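You operate a simulated robot arm through the tools that you are given. There is no shell and no other tool. Be economical: measure what you need, move in short steps, check, and stop when the job is done.

You run a simulated robot arm. Do the job below in one go: nothing can be reset, and whatever is moved stays where it is left.

## Task
The breaker tripped: pull plug T1, get the other two machines live again.
Fine: switch its outlet off first and leave it off, lay the plug on the shelf, push the breaker up, free the stop, press reset.
Where things are to end (x, y in the base frame): blue plug with the orange back within 6 cm of [-3, -39].

It is judged by the outcome, as a careful person would: the job done as asked, and still so three seconds after it is handed in. It fails if anything else is knocked over, pushed out of place, dropped, spilled or broken.

## Robot
A 7-joint arm with a fingered hand on a trunk, on a base that drives. Base frame: it is fixed to the floor where the robot stands at the start and does not move with it; the origin is under the middle of the robot, x ahead of it, y to its left, z up. Readings come in cm, degrees, newtons and seconds.
With the tool pointing down near the work surface it reaches from about 10 to 56 cm from the robot's upright axis, wherever it stands. Its first joint turns from -115.0 to 115.0 degrees. Places, roughly: blue socket marked one [20, -40, 100]; blue socket marked three [-10, -40, 100]; blue socket marked two [0, -40, 100]; breaker of the outlets [0, -40, 130]; reset button of post one [-30, -40, 130]; shelf of the power post marked one [-10, -40, 60]; stop box of post one [-20, -40, 130]; stop button of post one [-20, -40, 130]. Payload 3.1 kg.
The TCP is the grasp point between the finger pads, 2.2 cm short of the fingertips. In the tool frame z runs along the fingers and y along their closing line. Largest opening 11.2 cm; the body of the gripper starts 6 cm behind the TCP. The gripper is a hand of 3 fingers: y runs from the thumb to the fingers, the wrist lies at [0, 0, -21.8] in the tool frame.
Orientation is that of the tool frame in the base frame, as a unit quaternion [w, x, y, z]. With the fingers straight down and closing along the base's y, the tool's x points along the base's -x, its y along +y and its z along -z.

## Interface
- The arm moves only by the tool nudge_tool. Its argument "plan" is text: rows parted by semicolons, each of 6 numbers parted by spaces: the turn, a rotation vector about the tool's x, y, z in degrees, then the shift along the tool's x, y, z in cm. In form: ax ay az tx ty tz; .... A call has 1 to 20 rows; each row shifts and turns the commanded pose from where the row before left it, along the tool's axes as they then stand. Rows are played at 5 a second. More than 5 cm and 8.6 degrees between two rows, and nothing of the call is played. A pose out of reach is approached as far as the arm can. The call stops where the force on the tool passes 80 N (or 10 N more than at its start, if that is more) or the arm is blocked; 0.2 s more then pass. In this call time passes only in rows, and 0.2 s behind the last. It gives the time, the measured TCP pose, the force on the tool (base axes), the opening and the grip force at its end, in the units of the frame above (readings bear some noise), with the torque about the TCP (base axes, N m) and any sound that the robot's microphone picked up, and new pictures: "views" is both (left out), scene, wrist or none.
- Cameras (640 x 400 px; columns grow to the right, rows downward): "scene" is now at [-7.17, 7.49, 178.84]; the picture's right is [-0.99, 0.15, 0.00], its down [0.12, 0.75, -0.65] and it looks along [-0.10, -0.64, -0.76] (base axes); focal length 283 px, centre (320, 200). "wrist" rides on the gripper at [6.6, 0.3, -8] in the tool frame; the picture's right is [-0.05, 1.00, 0.00], its down [-0.77, -0.04, -0.64] and it looks along [-0.64, -0.03, 0.77] (tool axes); focal length 275 px, centre (320, 200). There is no depth. A picture from a camera that has moved, and an enlarged one, comes with that camera's place and axes in the base frame and with its lens.
- raise_lower(by): slides the trunk up (or, below 0, down) by that many cm; the arm and the scene camera ride with it, the base frame stays. It gives what a move gives, with no picture.
- base_move(legs): drives the robot by 1 to 6 legs, each [ahead, left, turn to the left] in cm, cm and degrees, along the robot's own axes; the way and the turn of a leg run together, so that a leg with both is an arc; at most 150 cm and 180 degrees a leg. The arm and the cameras ride along, it lands a little off, and it stops where it bumps. It gives what a move gives, and a new picture of the scene camera.
- move_fingers(finger1, finger2, thumb_bend): sets how far each is bent, from 0 (flat) to 1 (curled in); at 0.3 the hand is open as for a grip, at 0.7 the pads meet at the TCP. One left out holds its place. A second passes; each finger stops where it meets its share of the squeeze, and holds until it gets a number again. It is the only way to open and close the hand. It gives what a move gives, with no picture; readings hold the bend of each and the force on the fingers (four entries, about 0 where the hand has none), thumb and palm.
- head_to(pan, tilt): turns the head with the scene camera to pan (to the left, within 155 degrees either way) and tilt (down, from -29 to 69), counted from straight ahead of the robot. It gives what a move gives, and a new picture of the scene camera.
- inspect(camera, box): a new picture of the part [left, top, right, bottom] of that camera's present view, enlarged. It takes no simulated time.
- hand_in(): hands the job in; it is judged then, once.

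Work in short steps. Places have to be worked out from the pictures, the camera data and where the tool is seen: move nearer, look again, correct. Check each grasp and each placing, and mend what went wrong. You have 120 turns and 260 pictures in all, those below and enlarged ones among them. Open the gripper and draw the arm clear of the work before you hand the job in, unless the task says otherwise; then end with one line.

The tools are called as name(argument=value, ...) on one line, values as JSON. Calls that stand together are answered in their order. nudge_tool: Moves the arm, as the interface text tells. Its arguments: {"type":"object","properties":{"plan":{"type":"string"},"views":{"type":"string","enum":["both","scene","wrist","none"]}},"required":["plan"]} The other tools are called the same way: raise_lower (by) slides the trunk up or down; move_fingers (finger1, finger2, thumb_bend) moves the fingers one by one; base_move (legs) drives the base; head_to (pan, tilt) turns the head that bears the scene camera; inspect (camera, box) takes an enlarged picture of a part of a camera's view; hand_in () hands the job in.

At the start:

```text
t: 0.0
position: [9.47, -33.2, 143.85]
orientation: [0.0, 0.0, 1.0, 0.0]
contact_force: [0.5, 0.0, 0.4]
ft_torque: [-0.01, 0.04, -0.01]
opening: 11.21
finger_force: 0.1
shape: jaw
bend: [0.3, 0.3, 0.3]
finger forces: [0.0, 0.0, 0.1, 0.1, 0.0, 0.0]
trunk travel left (down, up): [-92.5, 6.5]
robot x, y, heading: [0.04, 0.18, 0.1]
head pan, tilt: [-98.9, 49.5]
```

scene: 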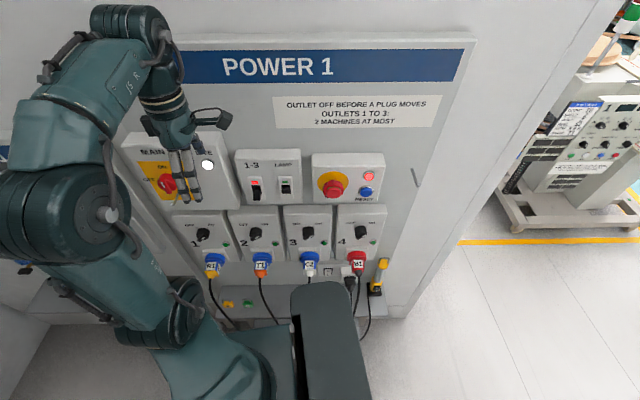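
wrist: 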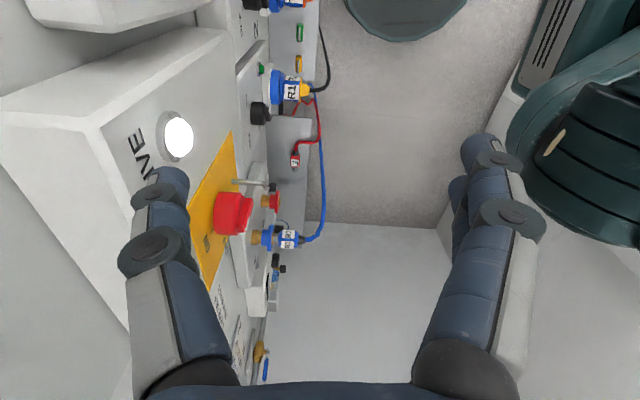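

The panel is on the robot's right. I'll enlarge the scene to read the labels.

inspect(camera="scene", box=[110, 120, 400, 300])

inspect(camera="scene", box=[180, 200, 400, 337])

inspect(camera="wrist", box=[180, 0, 340, 400])

```text
2.21 times, centred on (255, 210) of scene
camera zoom: at [-7.17, 7.49, 178.84], right [-0.99, 0.15, 0.0], down [0.12, 0.75, -0.65], along [-0.1, -0.64, -0.76], focal length 624 px, centre (463, 178)
```

zoom: 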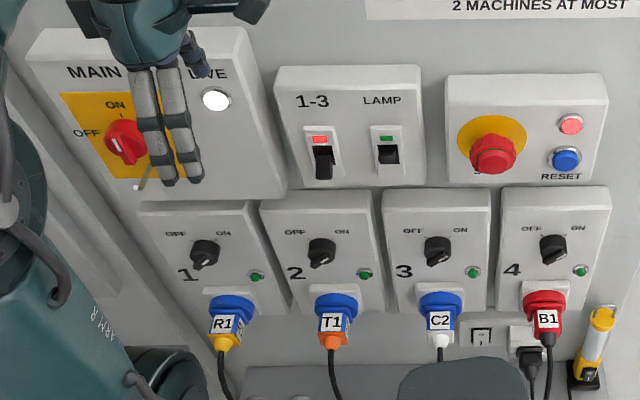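

```text
2.91 times, centred on (290, 268) of scene
camera zoom: at [-7.17, 7.49, 178.84], right [-0.99, 0.15, 0.0], down [0.12, 0.75, -0.65], along [-0.1, -0.64, -0.76], focal length 822 px, centre (407, 1)
```

zoom: 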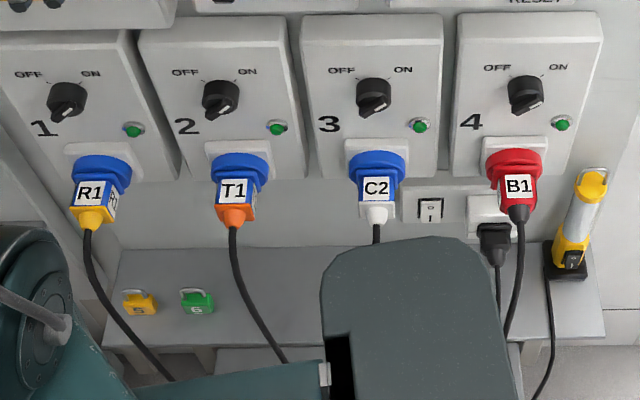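

```text
1.00 times, centred on (260, 200) of wrist (not enlarged: the box is as wide or as high as the picture)
camera zoom: at [2.79, -32.85, 151.96], right [0.05, 1.0, 0.0], down [0.77, -0.04, 0.64], along [0.64, -0.03, -0.77], focal length 275 px, centre (380, 200)
```

zoom: 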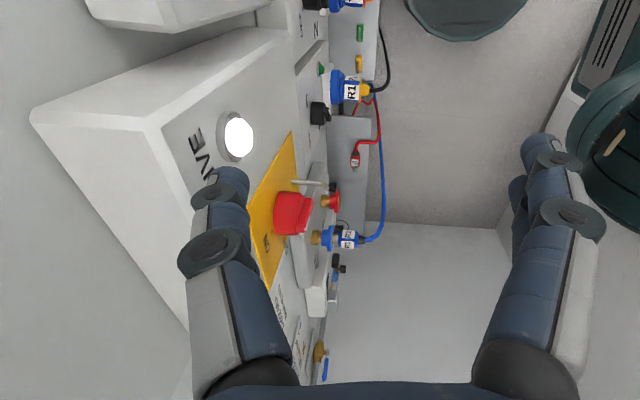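

Breaker 1-3 is tripped (toggle down) and T1 sits in outlet 2. The plugs stick out in +y. I'll check the space behind the robot before backing away from the panel.

head_to(pan=80, tilt=50)

head_to(pan=-150, tilt=50)

```text
t: 2.7
position: [9.38, -33.2, 143.89]
orientation: [0.0, 0.001, 1.0, 0.0]
contact_force: [-0.7, 0.7, 0.8]
ft_torque: [0.0, -0.01, -0.01]
opening: 11.21
finger_force: 0.1
shape: jaw
bend: [0.3, 0.3, 0.3]
finger forces: [0.0, 0.0, 0.0, 0.0, 0.0, 0.1]
trunk travel left (down, up): [-92.5, 6.5]
robot x, y, heading: [-0.24, 0.1, -0.0]
head pan, tilt: [80.0, 50.0]
camera scene: at [-4.64, 22.72, 178.77], right [0.98, -0.17, 0.0], down [-0.13, -0.75, -0.64], along [0.11, 0.63, -0.77], focal length 283 px, centre (320, 200)
```

scene: 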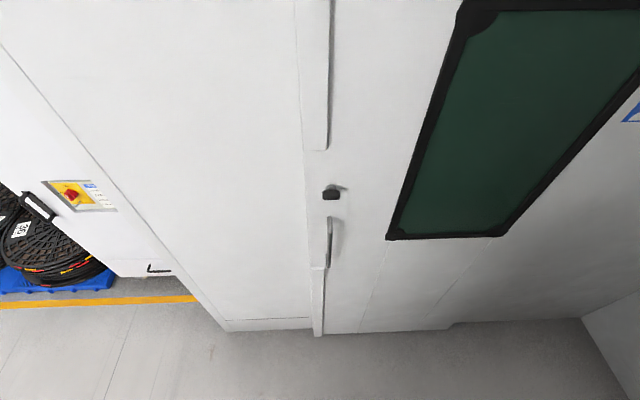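

```text
t: 6.0
position: [9.34, -33.22, 143.9]
orientation: [0.0, 0.0, 1.0, 0.001]
contact_force: [0.5, -0.7, 0.6]
ft_torque: [-0.02, 0.0, -0.01]
opening: 11.19
finger_force: 0.1
shape: jaw
bend: [0.3, 0.3, 0.3]
finger forces: [0.0, 0.0, 0.1, 0.0, 0.0, 0.0]
trunk travel left (down, up): [-92.5, 6.5]
robot x, y, heading: [-0.22, 0.14, -0.1]
head pan, tilt: [-150.0, 50.0]
camera scene: at [-12.65, 11.29, 178.77], right [-0.5, 0.87, 0.0], down [0.66, 0.38, -0.64], along [-0.56, -0.32, -0.77], focal length 283 px, centre (320, 200)
```

scene: 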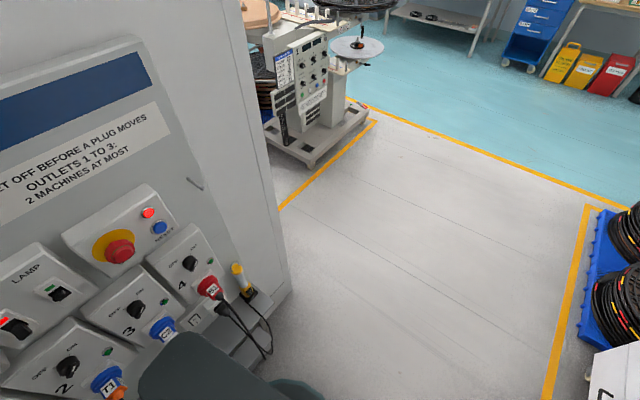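

The cabinet behind is at about y=68, which leaves room. I'll move 25 cm left and 8 cm back, then turn right 60° so the panel is in front, with the head on the panel.

base_move(legs=[[0, 25, 0], [-8, 0, 0], [0, 0, -60]])

head_to(pan=-30, tilt=45)

```text
t: 11.1
position: [-31.65, 0.15, 143.88]
orientation: [0.0, 0.494, 0.869, 0.0]
contact_force: [1.0, -0.2, -0.4]
ft_torque: [-0.02, -0.02, 0.0]
opening: 11.2
finger_force: 0.1
shape: jaw
bend: [0.3, 0.3, 0.3]
finger forces: [0.0, 0.1, 0.0, 0.0, 0.0, 0.0]
trunk travel left (down, up): [-92.5, 6.5]
robot x, y, heading: [-7.83, 25.16, -59.2]
head pan, tilt: [-150.0, 50.0]
camera scene: at [-4.49, 41.77, 178.77], right [0.49, 0.87, 0.0], down [0.67, -0.37, -0.64], along [-0.56, 0.31, -0.77], focal length 283 px, centre (320, 200)
```

scene: 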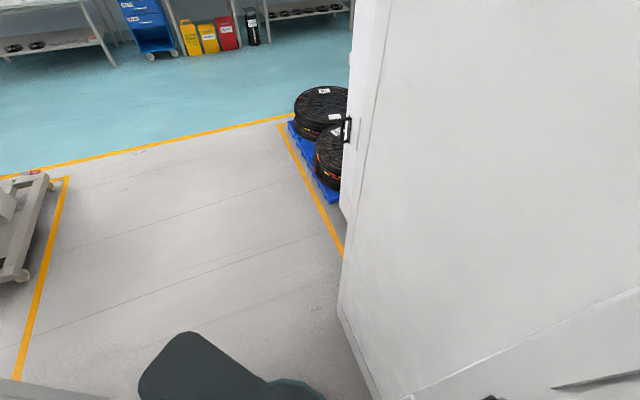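

```text
t: 13.1
position: [-31.57, 0.15, 143.94]
orientation: [0.0, 0.494, 0.869, 0.0]
contact_force: [0.1, -1.1, -0.1]
ft_torque: [0.01, -0.02, 0.02]
opening: 11.22
finger_force: 0.0
shape: jaw
bend: [0.3, 0.3, 0.3]
finger forces: [0.0, 0.1, 0.0, 0.1, 0.0, 0.0]
trunk travel left (down, up): [-92.5, 6.5]
robot x, y, heading: [-7.76, 24.87, -59.3]
head pan, tilt: [-30.0, 45.0]
camera scene: at [2.31, 29.87, 179.46], right [-1.0, -0.01, 0.0], down [-0.01, 0.71, -0.71], along [0.01, -0.71, -0.71], focal length 283 px, centre (320, 200)
```

scene: 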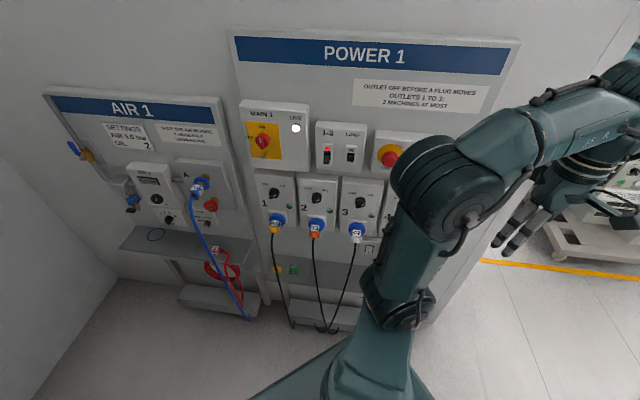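

Now I have a view from a second position. I'll enlarge it to triangulate.

inspect(camera="scene", box=[240, 95, 400, 195])

inspect(camera="scene", box=[250, 170, 394, 260])

```text
4.00 times, centred on (320, 145) of scene
camera zoom: at [2.31, 29.87, 179.46], right [-1.0, -0.01, 0.0], down [-0.01, 0.71, -0.71], along [0.01, -0.71, -0.71], focal length 1130 px, centre (320, 420)
```

zoom: 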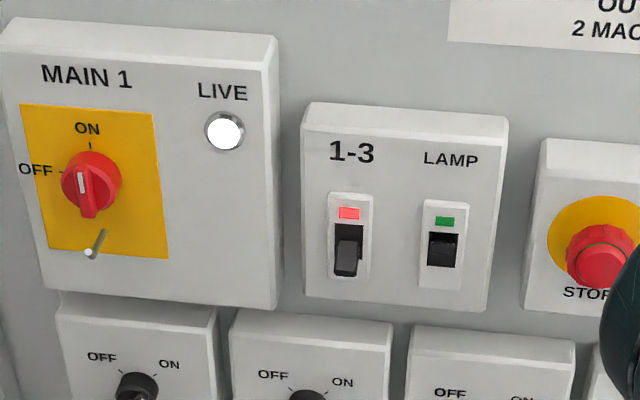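

```text
4.44 times, centred on (322, 215) of scene
camera zoom: at [2.31, 29.87, 179.46], right [-1.0, -0.01, 0.0], down [-0.01, 0.71, -0.71], along [0.01, -0.71, -0.71], focal length 1256 px, centre (311, 133)
```

zoom: 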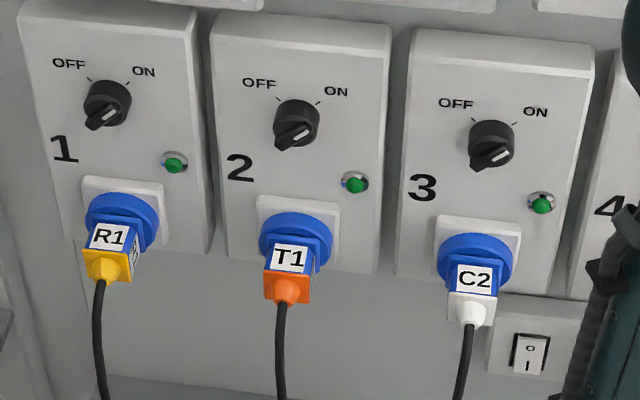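

Estimates: knob 2 about (4.3,-40,110), T1 about (5,-36,99), breaker toggle about (1,-42,126), stop about (-17.5,-38,128.6). The knob bars point up-right to ON, so OFF needs a 90° counter-clockwise turn. I'll yaw the tool into line and move it to the front of the panel.

nudge_tool(plan="0 0 7.75 0 0 0;0 0 7.75 0 0 0;0 0 7.75 0 0 0;0 0 7.75 0 0 0;0 0 0 -3 3.5 2;0 0 0 -3 3.5 2;0 0 0 -3 3.5 2;0 0 0 -3 3.5 2;0 0 0 -2 3.5 2;0 0 0 0 3.5 2")

```text
refused: row 5 steps farther than a row can; nothing moved
```

Row 5 was slightly over the step limit, so I'll shorten it.

nudge_tool(plan="0 0 7.75 0 0 0;0 0 7.75 0 0 0;0 0 7.75 0 0 0;0 0 7.75 0 0 0;0 0 0 -3 3.5 1;0 0 0 -3 3.5 1;0 0 0 -3 3.5 1;0 0 0 -3 3.5 1;0 0 0 -2 3.5 1;0 0 0 0 3.5 1")

```text
t: 15.3
position: [-15.13, 10.91, 131.96]
orientation: [0.0, 0.709, 0.705, -0.002]
contact_force: [0.1, 0.2, -0.3]
ft_torque: [0.01, 0.03, 0.01]
opening: 11.18
finger_force: 0.0
shape: jaw
bend: [0.3, 0.3, 0.3]
finger forces: [0.1, 0.0, 0.1, 0.0, 0.1, 0.1]
out of reach, approached as far as the arm can: row 2, 3, 4, 5, 6, 7, 8, 9, 10
trunk travel left (down, up): [-92.5, 6.5]
robot x, y, heading: [-8.03, 25.01, -59.4]
head pan, tilt: [-30.0, 45.0]
camera scene: at [2.66, 30.01, 179.44], right [-1.0, -0.01, 0.0], down [-0.01, 0.71, -0.71], along [0.01, -0.71, -0.71], focal length 283 px, centre (320, 200)
camera wrist: at [-14.75, 17.65, 140.05], right [1.0, -0.05, 0.0], down [-0.04, -0.77, 0.64], along [-0.03, -0.64, -0.77], focal length 275 px, centre (320, 200)
```

scene: 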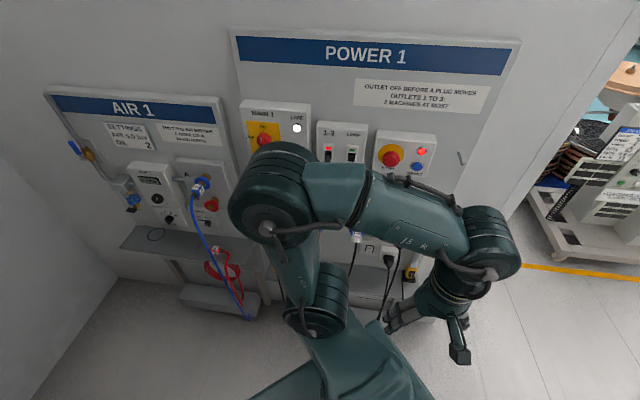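
wrist: 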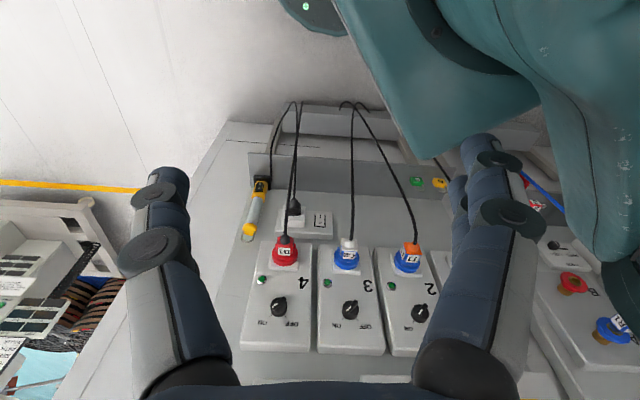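

The arm is folded too near the robot's axis. I'll push it outward, toward the panel, in small steps.

nudge_tool(plan="0 0 0 -3 0 0;0 0 0 -3 0 0;0 0 0 -3 0 0;0 0 0 -3 0 0")

```text
t: 16.3
position: [-19.18, 9.01, 131.33]
orientation: [0.002, 0.708, 0.706, -0.001]
contact_force: [0.4, -0.3, -1.0]
ft_torque: [0.01, -0.01, 0.01]
opening: 11.17
finger_force: 0.0
shape: jaw
bend: [0.3, 0.3, 0.3]
finger forces: [0.0, 0.1, 0.1, 0.0, 0.0, 0.0]
out of reach, approached as far as the arm can: row 1, 2, 3, 4
trunk travel left (down, up): [-92.5, 6.5]
robot x, y, heading: [-7.81, 25.25, -59.3]
head pan, tilt: [-30.0, 45.0]
camera scene: at [2.29, 29.87, 179.46], right [-1.0, -0.01, 0.0], down [-0.01, 0.71, -0.71], along [0.01, -0.71, -0.71], focal length 283 px, centre (320, 200)
camera wrist: at [-18.8, 15.68, 139.42], right [1.0, -0.05, 0.0], down [-0.04, -0.77, 0.64], along [-0.03, -0.64, -0.77], focal length 275 px, centre (320, 200)
```

scene: 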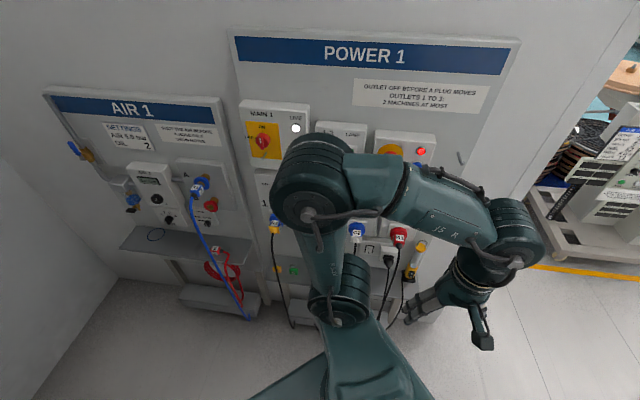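
wrist: 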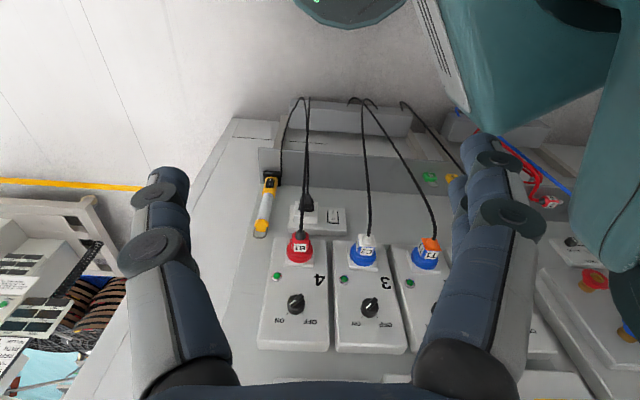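

A joint limit blocks yaw in this direction, so I'll turn the wrist the other way toward a camera-up orientation, which should sit mid-range.

nudge_tool(plan="0 0 -8.5 0 0 0;0 0 -8.5 0 0 0;0 0 -8.5 0 0 0;0 0 -8.5 0 0 0;0 0 -8.5 0 0 0;0 0 -8.5 0 0 0;0 0 -8.5 0 0 0;0 0 -8.5 0 0 0", views="scene")

```text
t: 18.1
position: [-19.1, 8.9, 131.16]
orientation: [0.0, 0.193, 0.981, 0.0]
contact_force: [-0.1, -0.2, -0.7]
ft_torque: [0.0, 0.02, 0.0]
opening: 11.18
finger_force: 0.0
shape: jaw
bend: [0.3, 0.3, 0.3]
finger forces: [0.0, 0.0, 0.0, 0.1, 0.0, 0.0]
trunk travel left (down, up): [-92.5, 6.5]
robot x, y, heading: [-7.7, 25.09, -59.2]
head pan, tilt: [-30.0, 45.0]
camera scene: at [2.33, 29.88, 179.46], right [-1.0, -0.01, 0.0], down [-0.01, 0.71, -0.71], along [0.01, -0.71, -0.71], focal length 283 px, centre (320, 200)
```

scene: 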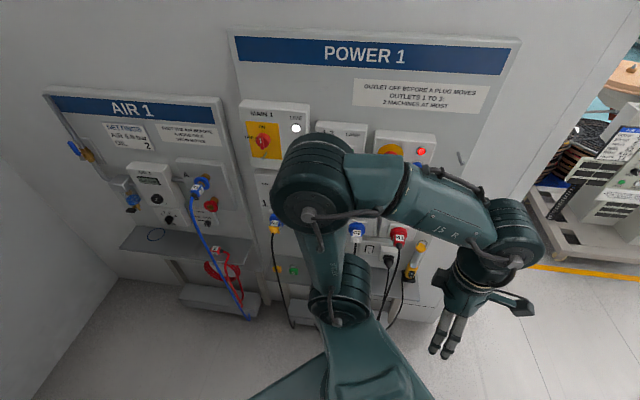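

It works in this direction. I'll turn the remaining 112° and then move toward the panel.

nudge_tool(plan="0 0 -8.01 0 0 0;0 0 -8.01 0 0 0;0 0 -8.01 0 0 0;0 0 -8.01 0 0 0;0 0 -8.01 0 0 0;0 0 -8.01 0 0 0;0 0 -8.01 0 0 0;0 0 -8.01 0 0 0;0 0 -8.01 0 0 0;0 0 -8.01 0 0 0;0 0 -8.01 0 0 0;0 0 -8.01 0 0 0;0 0 -8.01 0 0 0;0 0 -8.01 0 0 0;0 0 0 4 0 0;0 0 0 4 0 0;0 0 0 4 0 0;0 0 0 4 0 0")

```text
t: 21.9
position: [-19.28, -7.26, 130.79]
orientation: [0.001, -0.706, 0.709, 0.001]
contact_force: [0.4, 0.0, 0.1]
ft_torque: [0.03, 0.01, -0.01]
opening: 11.18
finger_force: 0.1
shape: jaw
bend: [0.3, 0.3, 0.3]
finger forces: [0.1, 0.0, 0.0, 0.0, 0.1, 0.0]
trunk travel left (down, up): [-92.5, 6.5]
robot x, y, heading: [-8.02, 25.4, -59.3]
head pan, tilt: [-30.0, 45.0]
camera scene: at [2.26, 29.66, 179.47], right [-1.0, -0.01, 0.0], down [-0.01, 0.71, -0.71], along [0.01, -0.71, -0.71], focal length 283 px, centre (320, 200)
camera wrist: at [-19.58, -13.73, 138.95], right [-1.0, 0.05, 0.0], down [0.04, 0.77, 0.64], along [0.03, 0.64, -0.77], focal length 275 px, centre (320, 200)
```

scene: 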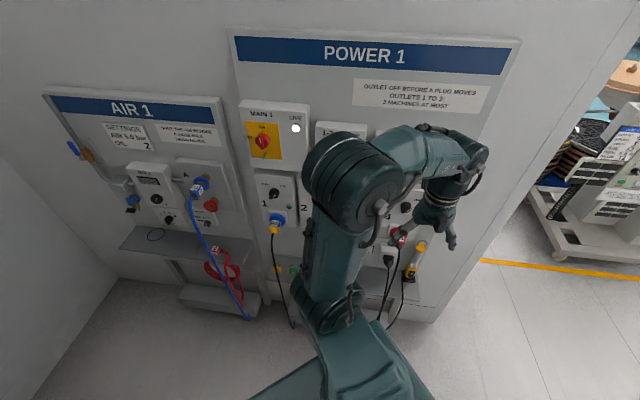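
wrist: 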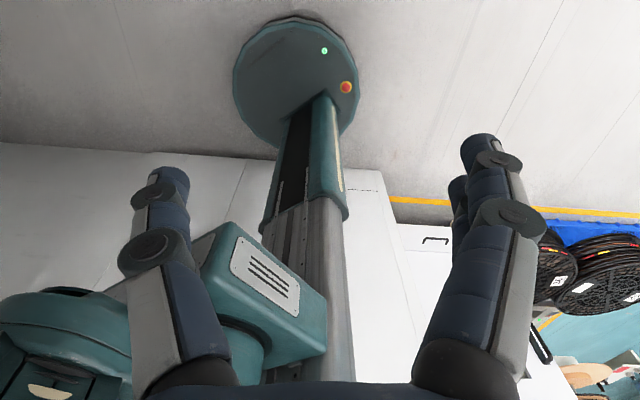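

Camera-up works. I'll shift 14 cm closer and pitch the tool up to horizontal, facing the panel.

nudge_tool(plan="0 0 0 3.5 -3 0;0 0 0 3.5 -3 0;0 0 0 3.5 -3 0;0 0 0 3.5 -3 0;0 8.18 0 0 0 0;0 8.18 0 0 0 0;0 8.18 0 0 0 0;0 8.18 0 0 0 0;0 8.18 0 0 0 0;0 8.18 0 0 0 0;0 8.18 0 0 0 0;0 8.18 0 0 0 0;0 8.18 0 0 0 0;0 8.18 0 0 0 0;0 8.2 0 0 0 0")

```text
t: 25.1
position: [-7.33, -21.25, 131.07]
orientation: [0.501, 0.499, -0.501, 0.499]
contact_force: [-0.2, 0.0, -0.1]
ft_torque: [0.0, 0.01, 0.02]
opening: 11.16
finger_force: 0.1
shape: jaw
bend: [0.3, 0.3, 0.3]
finger forces: [0.0, 0.0, 0.0, 0.0, 0.0, 0.1]
trunk travel left (down, up): [-92.5, 6.5]
robot x, y, heading: [-7.84, 24.98, -59.3]
head pan, tilt: [-30.0, 45.0]
camera scene: at [2.2, 29.72, 179.47], right [-1.0, -0.01, 0.0], down [-0.01, 0.71, -0.71], along [0.01, -0.71, -0.71], focal length 283 px, centre (320, 200)
camera wrist: at [-7.56, -13.09, 137.75], right [-1.0, 0.0, -0.05], down [0.04, 0.64, -0.77], along [0.03, -0.77, -0.64], focal length 275 px, centre (320, 200)
```

scene: 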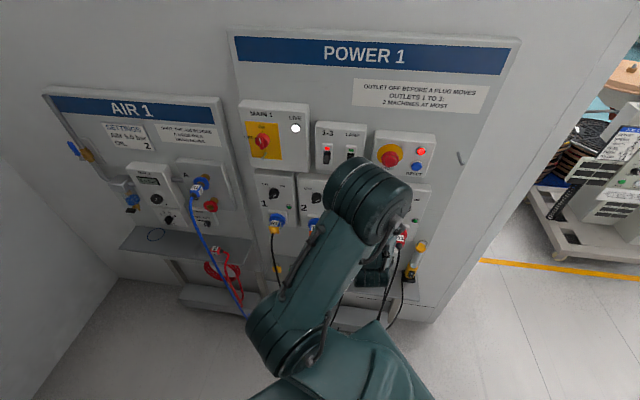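
wrist: 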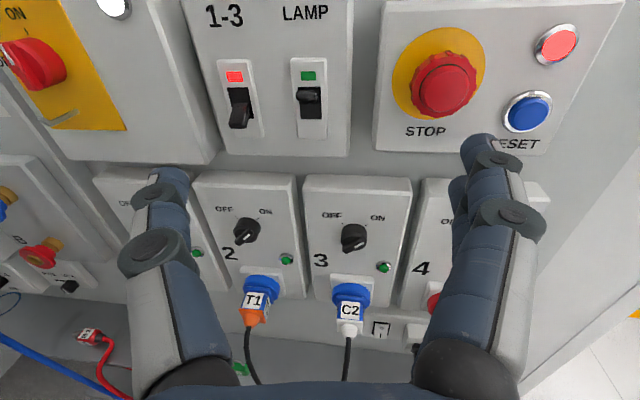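

The view matches my estimates: knob 2 projects onto (246,231), as seen. I'll lower the trunk 21 cm to knob height and shift left.

raise_lower(by=-21)

nudge_tool(plan="0 0 0 0 -4 0;0 0 0 0 -4 0;0 0 0 0 -3.6 0;0 0 0 0 0 3")

```text
t: 27.3
position: [-7.22, -21.17, 110.26]
orientation: [0.501, 0.5, -0.5, 0.5]
contact_force: [0.0, 0.3, 0.0]
ft_torque: [0.01, -0.01, 0.02]
opening: 11.18
finger_force: 0.0
shape: jaw
bend: [0.3, 0.3, 0.3]
finger forces: [0.0, 0.1, 0.0, 0.0, 0.1, 0.1]
trunk travel left (down, up): [-71.5, 27.5]
robot x, y, heading: [-7.5, 25.35, -59.0]
head pan, tilt: [-30.0, 45.0]
```

```text
t: 28.3
position: [3.14, -24.51, 109.92]
orientation: [-0.5, -0.5, 0.502, -0.498]
contact_force: [0.0, -0.3, -0.3]
ft_torque: [-0.03, -0.01, 0.05]
opening: 11.21
finger_force: 0.0
shape: jaw
bend: [0.3, 0.3, 0.3]
finger forces: [0.0, 0.1, 0.0, 0.1, 0.0, 0.1]
out of reach, approached as far as the arm can: row 3
trunk travel left (down, up): [-71.5, 27.5]
robot x, y, heading: [-7.76, 25.11, -59.1]
head pan, tilt: [-30.0, 45.0]
camera scene: at [2.25, 29.47, 158.48], right [-1.0, -0.01, 0.0], down [-0.01, 0.71, -0.71], along [0.01, -0.71, -0.71], focal length 283 px, centre (320, 200)
camera wrist: at [2.83, -16.45, 116.69], right [-1.0, 0.0, -0.05], down [0.04, 0.64, -0.77], along [0.03, -0.77, -0.64], focal length 275 px, centre (320, 200)
```

scene: 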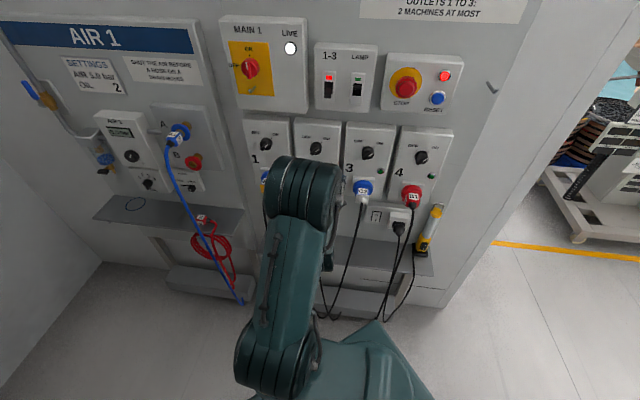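
wrist: 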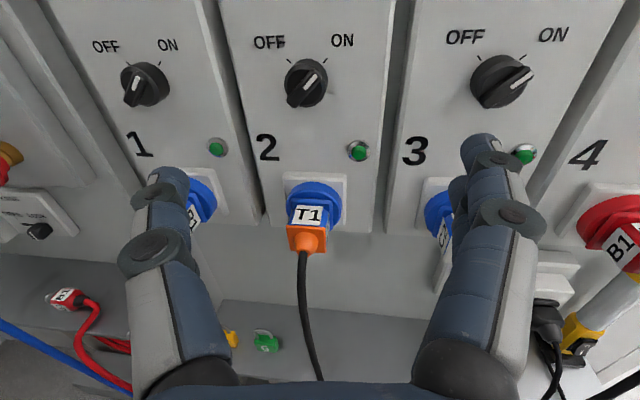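

Knob 2 is confirmed at (4.3, about -40.3, 109.6), pointing to ON. I'll half-close the hand, roll +45° to line up with the bar, and shift left 1.2 cm.

move_fingers(finger1=0.5, finger2=0.5, thumb_bend=0.5)

nudge_tool(plan="0 0 0 0 -1.2 1.5;0 0 7.5 0 0 1;0 0 7.5 0 0 0;0 0 7.5 0 0 0;0 0 7.5 0 0 0;0 0 7.5 0 0 0;0 0 7.5 0 0 0")

```text
t: 29.3
position: [3.16, -24.27, 110.27]
orientation: [0.5, 0.5, -0.5, 0.5]
contact_force: [-0.3, 0.1, 0.2]
ft_torque: [0.0, 0.02, -0.04]
opening: 5.55
finger_force: 0.1
shape: fingers
bend: [0.5, 0.5, 0.5]
finger forces: [0.0, 0.0, 0.0, 0.1, 0.0, 0.1]
trunk travel left (down, up): [-71.5, 27.5]
robot x, y, heading: [-7.8, 25.34, -59.1]
head pan, tilt: [-30.0, 45.0]
```

```text
t: 30.9
position: [2.91, -25.34, 110.26]
orientation: [0.271, 0.27, -0.653, 0.654]
contact_force: [-0.4, 0.9, 0.8]
ft_torque: [-0.02, 0.0, -0.03]
opening: 5.57
finger_force: 0.1
shape: fingers
bend: [0.5, 0.5, 0.5]
finger forces: [0.0, 0.0, 0.0, 0.0, 0.1, 0.1]
out of reach, approached as far as the arm can: row 1, 4
trunk travel left (down, up): [-71.5, 27.5]
robot x, y, heading: [-7.77, 25.69, -59.4]
head pan, tilt: [-30.0, 45.0]
camera scene: at [2.32, 29.84, 158.46], right [-1.0, -0.01, 0.0], down [-0.01, 0.71, -0.71], along [0.01, -0.71, -0.71], focal length 283 px, centre (320, 200)
camera wrist: at [-2.08, -17.24, 114.67], right [-0.67, 0.0, -0.74], down [0.57, 0.63, -0.52], along [0.47, -0.77, -0.43], focal length 275 px, centre (320, 200)
```

scene: 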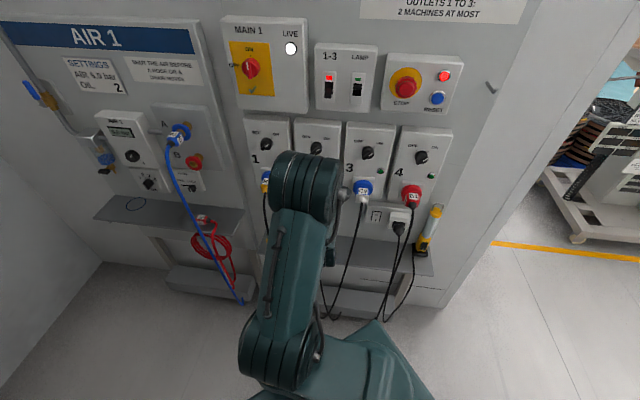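
wrist: 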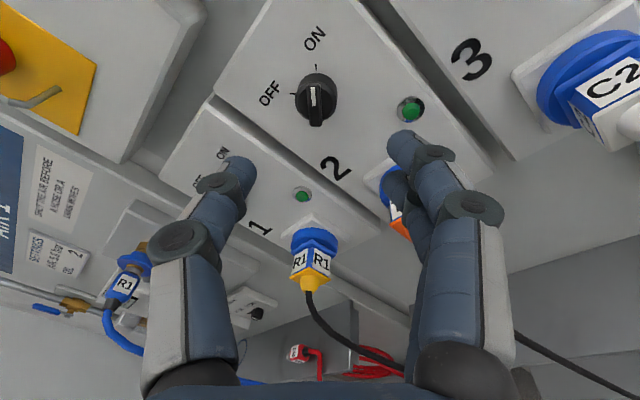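

The bar is aligned vertically in the tilted view, but +x reach is marginal. I'll drive the base 10 cm to its left (about +8.5 x, +5 y) for room.

base_move(legs=[[0, 10, 0]])

nudge_tool(plan="0 0 0 2.5 2.5 0;0 0 0 2.5 2.5 0;0 0 0 0 0 2")

```text
t: 32.0
position: [11.23, -20.16, 110.1]
orientation: [0.271, 0.27, -0.653, 0.653]
contact_force: [0.1, 0.1, 0.0]
ft_torque: [0.01, -0.03, 0.02]
opening: 5.55
finger_force: 0.1
shape: fingers
bend: [0.5, 0.5, 0.5]
finger forces: [0.1, 0.0, 0.0, 0.0, 0.0, 0.1]
trunk travel left (down, up): [-71.5, 27.5]
robot x, y, heading: [0.56, 30.02, -59.3]
head pan, tilt: [-30.0, 45.0]
camera scene: at [10.89, 34.94, 158.45], right [-1.0, -0.01, 0.0], down [-0.01, 0.71, -0.71], along [0.01, -0.71, -0.71], focal length 283 px, centre (320, 200)
```

scene: 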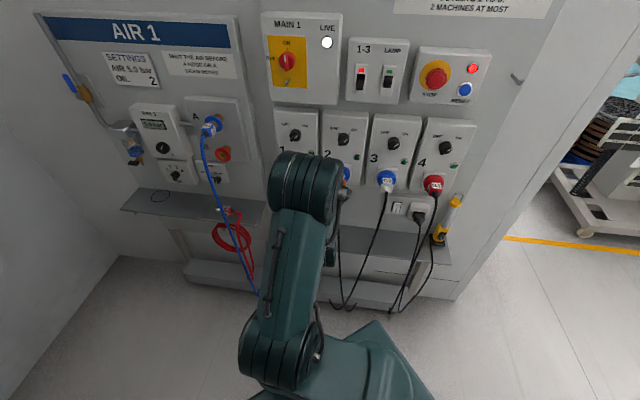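

```text
t: 32.9
position: [4.07, -22.45, 110.3]
orientation: [-0.271, -0.269, 0.654, -0.653]
contact_force: [0.1, -0.7, -0.3]
ft_torque: [0.04, 0.01, 0.02]
opening: 5.59
finger_force: 0.0
shape: fingers
bend: [0.5, 0.5, 0.5]
finger forces: [0.0, 0.0, 0.1, 0.0, 0.0, 0.0]
trunk travel left (down, up): [-71.5, 27.5]
robot x, y, heading: [0.86, 30.27, -59.3]
head pan, tilt: [-30.0, 45.0]
camera scene: at [10.84, 34.77, 158.46], right [-1.0, -0.01, 0.0], down [-0.01, 0.71, -0.71], along [0.01, -0.71, -0.71], focal length 283 px, centre (320, 200)
camera wrist: at [-0.81, -14.32, 114.72], right [-0.67, 0.0, -0.74], down [0.57, 0.63, -0.52], along [0.47, -0.77, -0.43], focal length 275 px, centre (320, 200)
```

scene: 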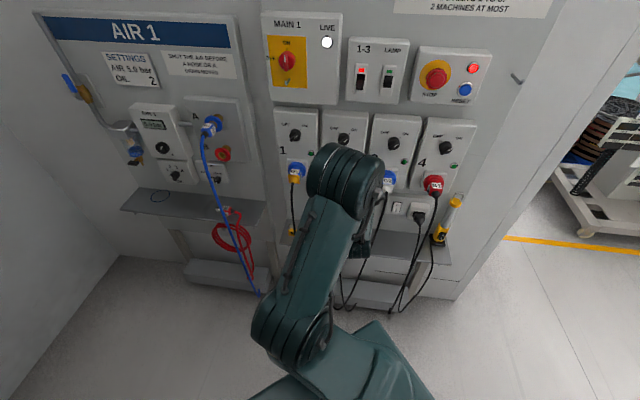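
wrist: 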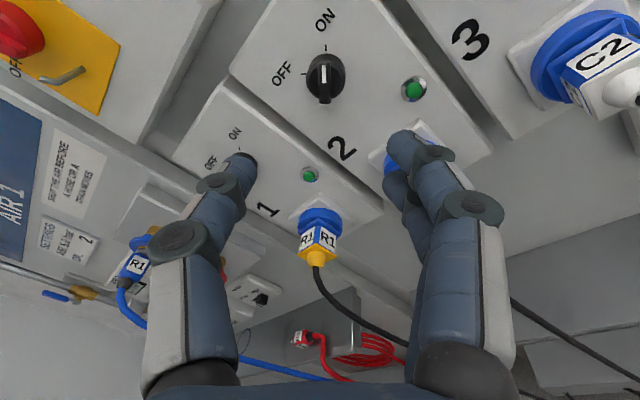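

The knob axis is confirmed at about (4.35, 109.4) and is centred between thumb and fingers. I'll advance to y of about -34.5.

nudge_tool(plan="0 0 0 -0.7 0.2 3;0 0 0 0 0 3;0 0 0 0 0 3;0 0 0 0 0 3")

inspect(camera="wrist", box=[200, 0, 440, 200])

```text
t: 33.9
position: [4.47, -34.29, 109.55]
orientation: [-0.271, -0.27, 0.654, -0.652]
contact_force: [-0.1, 0.4, -0.7]
ft_torque: [0.01, 0.0, 0.02]
opening: 5.54
finger_force: 0.1
shape: fingers
bend: [0.5, 0.5, 0.5]
finger forces: [0.1, 0.0, 0.1, 0.0, 0.0, 0.0]
trunk travel left (down, up): [-71.5, 27.5]
robot x, y, heading: [0.78, 30.22, -59.5]
head pan, tilt: [-30.0, 45.0]
camera scene: at [10.77, 34.78, 158.46], right [-1.0, -0.01, 0.0], down [-0.01, 0.71, -0.71], along [0.01, -0.71, -0.71], focal length 283 px, centre (320, 200)
camera wrist: at [-0.37, -26.18, 114.03], right [-0.67, 0.0, -0.74], down [0.57, 0.63, -0.52], along [0.47, -0.77, -0.43], focal length 275 px, centre (320, 200)
```

scene: 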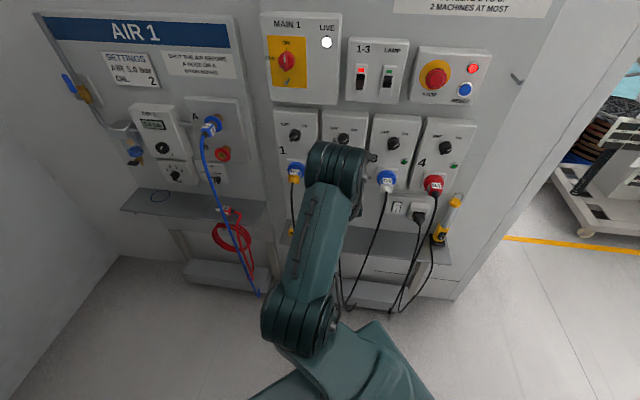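
wrist: 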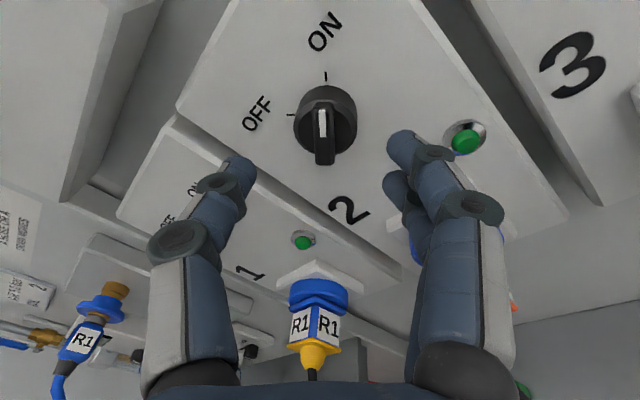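

```text
2.00 times, centred on (320, 100) of wrist
camera zoom: at [-0.37, -26.18, 114.03], right [-0.67, 0.0, -0.74], down [0.57, 0.63, -0.52], along [0.47, -0.77, -0.43], focal length 551 px, centre (320, 400)
```

zoom: 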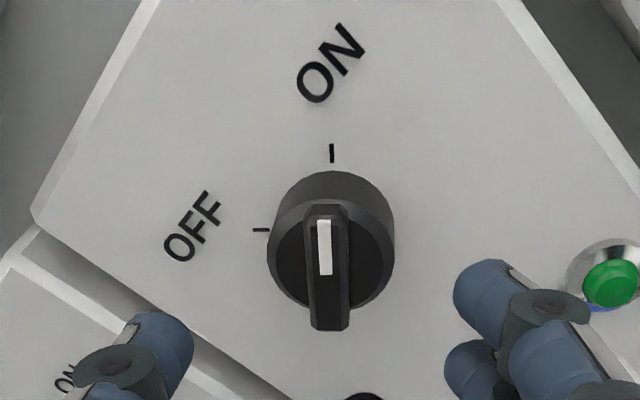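

The bar stands upright in the view and the OFF mark is 90° away. The knob front is at about y=-41, so I'll advance 4.8 cm to bring the pads to the bar.

nudge_tool(plan="0 0 0 0 0 2;0 0 0 0 0 1.5;0 0 0 0 0 1.3", views="wrist")

```text
t: 34.6
position: [4.53, -39.17, 109.47]
orientation: [-0.272, -0.27, 0.654, -0.652]
contact_force: [0.0, -0.6, -0.6]
ft_torque: [-0.03, 0.0, 0.02]
opening: 5.57
finger_force: 0.1
shape: fingers
bend: [0.5, 0.5, 0.5]
finger forces: [0.0, 0.1, 0.1, 0.1, 0.0, 0.1]
trunk travel left (down, up): [-71.5, 27.5]
robot x, y, heading: [0.47, 29.95, -59.5]
head pan, tilt: [-30.0, 45.0]
camera wrist: at [-0.43, -31.07, 114.03], right [-0.67, 0.0, -0.74], down [0.57, 0.63, -0.52], along [0.47, -0.77, -0.43], focal length 275 px, centre (320, 200)
```

wrist: 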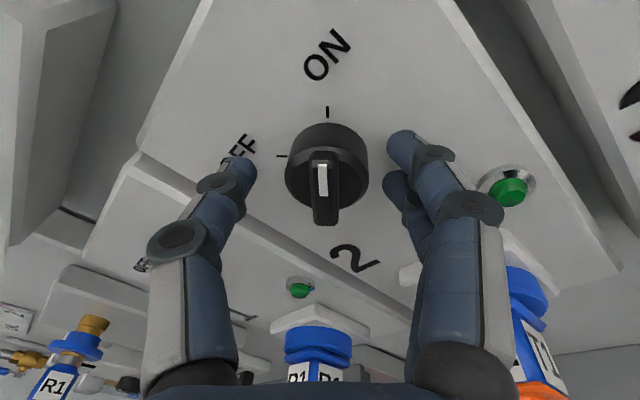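

The tips are alongside the knob. I'll close the fingers on the bar.

move_fingers(finger1=0.7, finger2=0.7, thumb_bend=0.7)

inspect(camera="wrist", box=[200, 80, 460, 242])

```text
t: 35.6
position: [4.34, -39.26, 109.37]
orientation: [-0.272, -0.269, 0.654, -0.652]
contact_force: [-2.2, -0.3, -4.7]
ft_torque: [0.08, 0.0, -0.07]
opening: 2.77
finger_force: 12.2
shape: fingers
bend: [0.61, 0.6, 0.64]
finger forces: [7.2, 7.9, 0.0, 0.0, 9.8, 0.1]
trunk travel left (down, up): [-71.5, 27.5]
robot x, y, heading: [0.62, 30.37, -59.2]
head pan, tilt: [-30.0, 45.0]
```

```text
2.46 times, centred on (330, 161) of wrist
camera zoom: at [-0.51, -31.08, 113.99], right [-0.67, 0.0, -0.74], down [0.57, 0.63, -0.52], along [0.47, -0.77, -0.43], focal length 678 px, centre (295, 296)
```

zoom: 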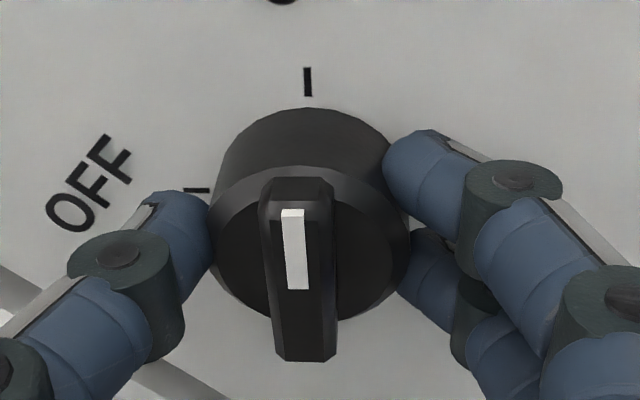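

The fingertips have closed on the round body, not the bar. I'll open, back off 1.3 cm and regrip on the bar for a positive turn.

move_fingers(finger1=0.55, finger2=0.55, thumb_bend=0.55)

nudge_tool(plan="0 0 0 0 0 -0.7;0 0 0 0 0 -0.6", views="none")

move_fingers(finger1=0.7, finger2=0.7, thumb_bend=0.7)

inspect(camera="wrist", box=[200, 80, 460, 242])

```text
t: 36.6
position: [4.46, -39.08, 109.53]
orientation: [-0.272, -0.27, 0.654, -0.653]
contact_force: [-0.9, 0.1, 0.6]
ft_torque: [0.0, -0.01, -0.04]
opening: 4.08
finger_force: 0.1
shape: fingers
bend: [0.55, 0.55, 0.55]
finger forces: [0.0, 0.0, 0.1, 0.1, 0.0, 0.1]
trunk travel left (down, up): [-71.5, 27.5]
robot x, y, heading: [0.29, 30.35, -59.5]
head pan, tilt: [-30.0, 45.0]
```

```text
t: 37.2
position: [4.36, -37.64, 109.61]
orientation: [-0.272, -0.269, 0.654, -0.652]
contact_force: [0.4, 0.0, -0.5]
ft_torque: [-0.01, -0.01, 0.02]
opening: 4.02
finger_force: 0.0
shape: fingers
bend: [0.55, 0.55, 0.55]
finger forces: [0.0, 0.1, 0.0, 0.0, 0.0, 0.0]
trunk travel left (down, up): [-71.5, 27.5]
robot x, y, heading: [0.37, 29.99, -59.5]
head pan, tilt: [-30.0, 45.0]
```

```text
t: 38.2
position: [4.24, -37.75, 109.43]
orientation: [-0.271, -0.269, 0.655, -0.653]
contact_force: [-5.8, 5.7, -7.7]
ft_torque: [0.29, 0.0, -0.2]
opening: 1.42
finger_force: 7.4
shape: fingers
bend: [0.64, 0.63, 0.69]
finger forces: [5.7, 8.0, 0.0, 0.0, 1.9, 0.0]
trunk travel left (down, up): [-71.5, 27.5]
robot x, y, heading: [0.67, 30.01, -59.1]
head pan, tilt: [-30.0, 45.0]
```

```text
2.46 times, centred on (330, 161) of wrist
camera zoom: at [-0.57, -29.66, 114.05], right [-0.67, 0.0, -0.74], down [0.57, 0.63, -0.52], along [0.47, -0.77, -0.43], focal length 678 px, centre (295, 296)
```

zoom: 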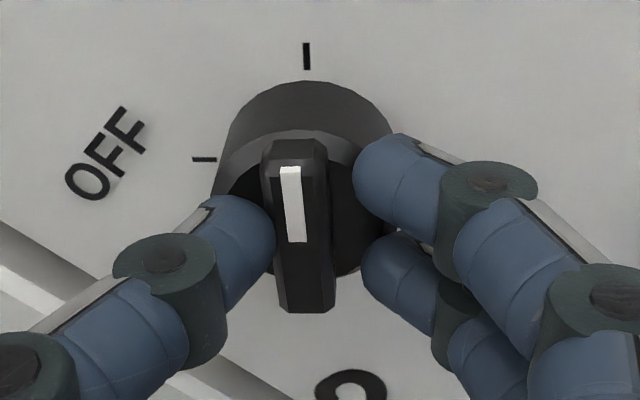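

The thumb is on the bar but the fingers are caught on the rim. I'll open slightly, retract 0.6 cm and close again.

move_fingers(finger1=0.58, finger2=0.58, thumb_bend=0.62)

nudge_tool(plan="0 0 0 0 0 -0.6", views="none")

move_fingers(finger1=0.7, finger2=0.7, thumb_bend=0.7)

inspect(camera="wrist", box=[200, 60, 460, 222])

```text
t: 39.2
position: [4.42, -37.79, 109.73]
orientation: [-0.272, -0.269, 0.653, -0.653]
contact_force: [0.0, 5.2, 0.7]
ft_torque: [0.07, -0.01, -0.02]
opening: 2.83
finger_force: 2.3
shape: fingers
bend: [0.57, 0.6, 0.62]
finger forces: [0.0, 4.6, 0.0, 0.0, 0.0, 0.0]
trunk travel left (down, up): [-71.5, 27.5]
robot x, y, heading: [0.68, 30.1, -59.4]
head pan, tilt: [-30.0, 45.0]
```

```text
t: 39.6
position: [4.51, -37.22, 109.53]
orientation: [-0.272, -0.269, 0.654, -0.653]
contact_force: [-0.1, -0.4, 0.8]
ft_torque: [0.0, 0.03, 0.01]
opening: 2.79
finger_force: 0.0
shape: fingers
bend: [0.57, 0.57, 0.62]
finger forces: [0.1, 0.0, 0.1, 0.1, 0.1, 0.0]
trunk travel left (down, up): [-71.5, 27.5]
robot x, y, heading: [0.74, 30.28, -59.3]
head pan, tilt: [-30.0, 45.0]
```

```text
t: 40.6
position: [4.49, -37.2, 109.58]
orientation: [-0.272, -0.269, 0.654, -0.653]
contact_force: [-1.4, 0.5, -2.1]
ft_torque: [0.0, -0.03, -0.05]
opening: 0.37
finger_force: 1.1
shape: fingers
bend: [0.69, 0.7, 0.7]
finger forces: [2.0, 0.0, 0.1, 0.0, 0.0, 0.0]
trunk travel left (down, up): [-71.5, 27.5]
robot x, y, heading: [0.8, 30.36, -59.3]
head pan, tilt: [-30.0, 45.0]
```

```text
2.46 times, centred on (330, 141) of wrist
camera zoom: at [-0.42, -29.06, 114.08], right [-0.67, 0.0, -0.74], down [0.57, 0.63, -0.52], along [0.47, -0.77, -0.43], focal length 678 px, centre (295, 345)
```

zoom: 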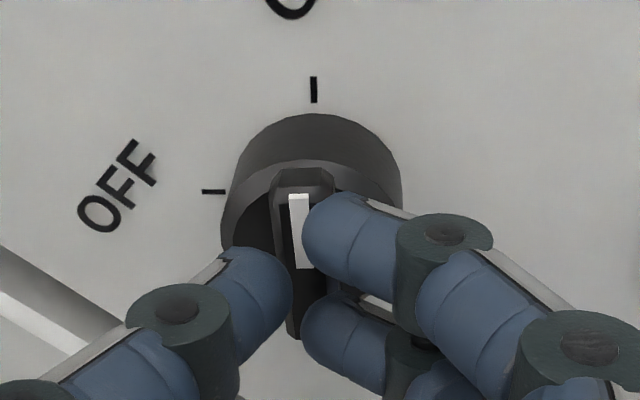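

The fingers now flank the bar. I'll squeeze a bit harder to hold it, then turn a trial -25°.

move_fingers(finger1=0.76, finger2=0.76, thumb_bend=0.76)

nudge_tool(plan="0 0 -6 0 0 0.1;0 0 -6 0 0 0.1;0 0 -6 0 0 0;0 0 -6 0 0 0", views="wrist")

```text
t: 41.6
position: [4.49, -37.16, 109.59]
orientation: [-0.271, -0.269, 0.654, -0.653]
contact_force: [0.0, 0.0, 0.0]
ft_torque: [-0.02, 0.0, -0.01]
opening: 0.0
finger_force: 0.1
shape: fingers
bend: [0.74, 0.74, 0.74]
finger forces: [0.0, 0.0, 0.0, 0.0, 0.0, 0.0]
trunk travel left (down, up): [-71.5, 27.5]
robot x, y, heading: [0.81, 30.11, -59.4]
head pan, tilt: [-30.0, 45.0]
```

```text
t: 42.6
position: [4.43, -37.47, 109.4]
orientation: [-0.401, -0.4, 0.583, -0.583]
contact_force: [0.0, -0.2, 0.4]
ft_torque: [-0.02, 0.01, -0.01]
opening: 0.0
finger_force: 0.0
shape: fingers
bend: [0.74, 0.74, 0.74]
finger forces: [0.0, 0.1, 0.0, 0.0, 0.1, 0.0]
trunk travel left (down, up): [-71.5, 27.5]
robot x, y, heading: [0.43, 29.85, -59.4]
head pan, tilt: [-30.0, 45.0]
camera wrist: at [1.83, -29.34, 115.59], right [-0.92, 0.0, -0.4], down [0.31, 0.64, -0.71], along [0.25, -0.77, -0.58], focal length 275 px, centre (320, 200)
```

wrist: 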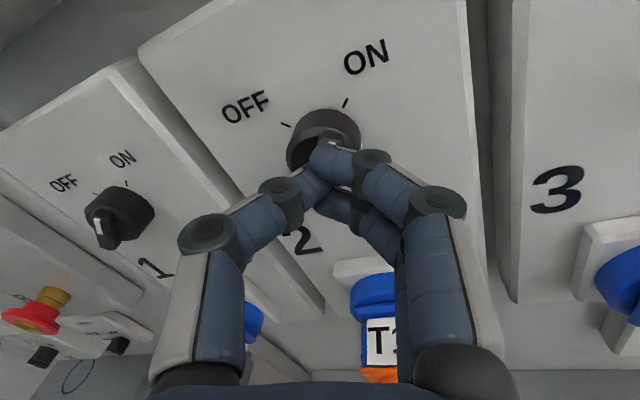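

That slipped off the bar end. The round-body grip earlier was solid on all three fingers, so I'll open, roll back, go deeper and grip the body harder.

move_fingers(finger1=0.52, finger2=0.52, thumb_bend=0.52)

nudge_tool(plan="0 0 8 0 0 0;0 0 8 0 0 0;0 0 8 0 0 0;0 0 0 0 0 1;0 0 0 0 0 1", views="none")

move_fingers(finger1=0.8, finger2=0.8, thumb_bend=0.8)

nudge_tool(plan="0 0 -6 0 0 0;0 0 -6 0 0 0;0 0 -6 0 0 0;0 0 -6 0 0 0", views="wrist")

```text
t: 43.6
position: [4.55, -37.25, 109.68]
orientation: [0.402, 0.4, -0.582, 0.582]
contact_force: [2.8, 12.1, -0.7]
ft_torque: [-0.09, 0.01, -0.07]
opening: 2.89
finger_force: 6.5
shape: fingers
bend: [0.72, 0.52, 0.52]
finger forces: [12.6, 0.0, 0.0, 0.1, 0.1, 0.0]
trunk travel left (down, up): [-71.5, 27.5]
robot x, y, heading: [0.34, 30.32, -59.4]
head pan, tilt: [-30.0, 45.0]
```

```text
t: 44.9
position: [4.24, -39.08, 109.61]
orientation: [0.272, 0.269, -0.653, 0.654]
contact_force: [-1.7, 12.7, -0.6]
ft_torque: [-0.07, -0.01, -0.02]
opening: 2.57
finger_force: 6.3
shape: fingers
bend: [0.9, 0.52, 0.52]
finger forces: [12.9, 0.0, 0.0, 0.0, 0.0, 0.0]
trunk travel left (down, up): [-71.5, 27.5]
robot x, y, heading: [0.22, 29.77, -59.4]
head pan, tilt: [-30.0, 45.0]
```

```text
t: 45.9
position: [4.2, -39.17, 109.77]
orientation: [0.272, 0.269, -0.653, 0.654]
contact_force: [-3.9, 4.2, 5.1]
ft_torque: [-0.08, -0.01, -0.07]
opening: 0.91
finger_force: 21.8
shape: fingers
bend: [0.85, 0.6, 0.65]
finger forces: [14.4, 11.1, 0.0, 0.0, 18.1, 0.0]
trunk travel left (down, up): [-71.5, 27.5]
robot x, y, heading: [0.89, 30.24, -59.3]
head pan, tilt: [-30.0, 45.0]
```

```text
t: 46.9
position: [4.48, -39.27, 109.74]
orientation: [0.402, 0.399, -0.582, 0.583]
contact_force: [-1.2, 1.5, 8.9]
ft_torque: [-0.01, -0.15, -0.11]
opening: 0.83
finger_force: 23.4
shape: fingers
bend: [0.84, 0.6, 0.65]
finger forces: [14.6, 12.7, 0.0, 0.1, 19.4, 0.0]
trunk travel left (down, up): [-71.5, 27.5]
robot x, y, heading: [0.75, 30.22, -58.9]
head pan, tilt: [-30.0, 45.0]
camera wrist: at [1.8, -31.13, 115.83], right [-0.92, 0.0, -0.4], down [0.31, 0.63, -0.71], along [0.25, -0.77, -0.58], focal length 275 px, centre (320, 200)
```

wrist: 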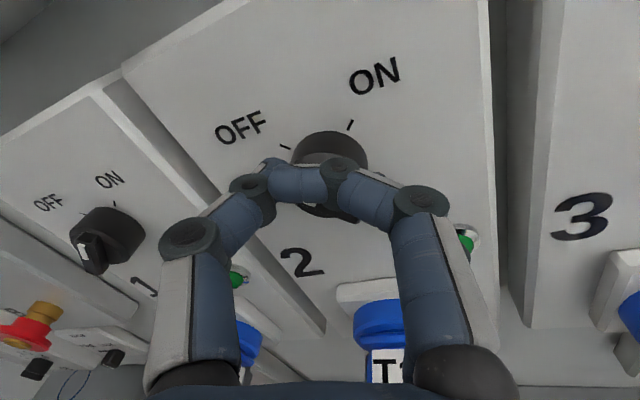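

Finger 1 is curled in front of the knob face. I'll retract, open fully and look.

nudge_tool(plan="0 0 0 0 0 -1;0 0 0 0 0 -1.5;0 0 0 0 0 -2", views="none")

move_fingers(finger1=0.5, finger2=0.5, thumb_bend=0.5)

inspect(camera="wrist", box=[200, 20, 460, 182])

```text
t: 47.6
position: [4.57, -34.96, 109.61]
orientation: [-0.401, -0.401, 0.583, -0.582]
contact_force: [-0.4, 0.9, -0.3]
ft_torque: [0.01, 0.01, -0.01]
opening: 0.02
finger_force: 0.1
shape: fingers
bend: [0.8, 0.71, 0.75]
finger forces: [0.0, 0.0, 0.1, 0.1, 0.0, 0.1]
trunk travel left (down, up): [-71.5, 27.5]
robot x, y, heading: [0.59, 30.31, -59.4]
head pan, tilt: [-30.0, 45.0]
```

```text
t: 48.6
position: [4.46, -34.98, 109.59]
orientation: [-0.402, -0.399, 0.584, -0.581]
contact_force: [-0.5, 0.8, -0.1]
ft_torque: [0.0, -0.02, 0.02]
opening: 5.42
finger_force: 0.1
shape: fingers
bend: [0.5, 0.5, 0.5]
finger forces: [0.0, 0.1, 0.0, 0.0, 0.0, 0.0]
trunk travel left (down, up): [-71.5, 27.5]
robot x, y, heading: [0.9, 30.04, -59.4]
head pan, tilt: [-30.0, 45.0]
```

```text
2.46 times, centred on (330, 101) of wrist
camera zoom: at [1.87, -26.87, 115.73], right [-0.92, 0.0, -0.4], down [0.31, 0.63, -0.71], along [0.25, -0.77, -0.58], focal length 678 px, centre (295, 444)
```

zoom: 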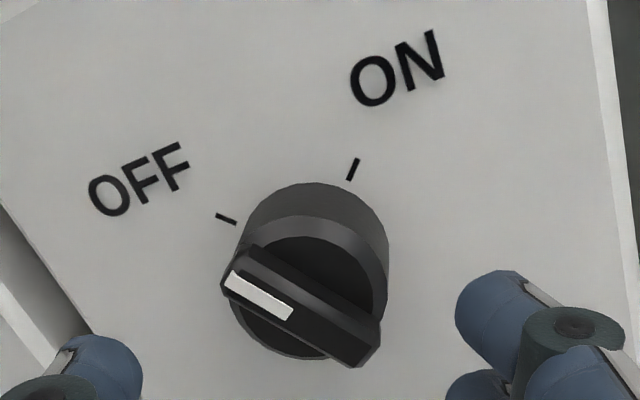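

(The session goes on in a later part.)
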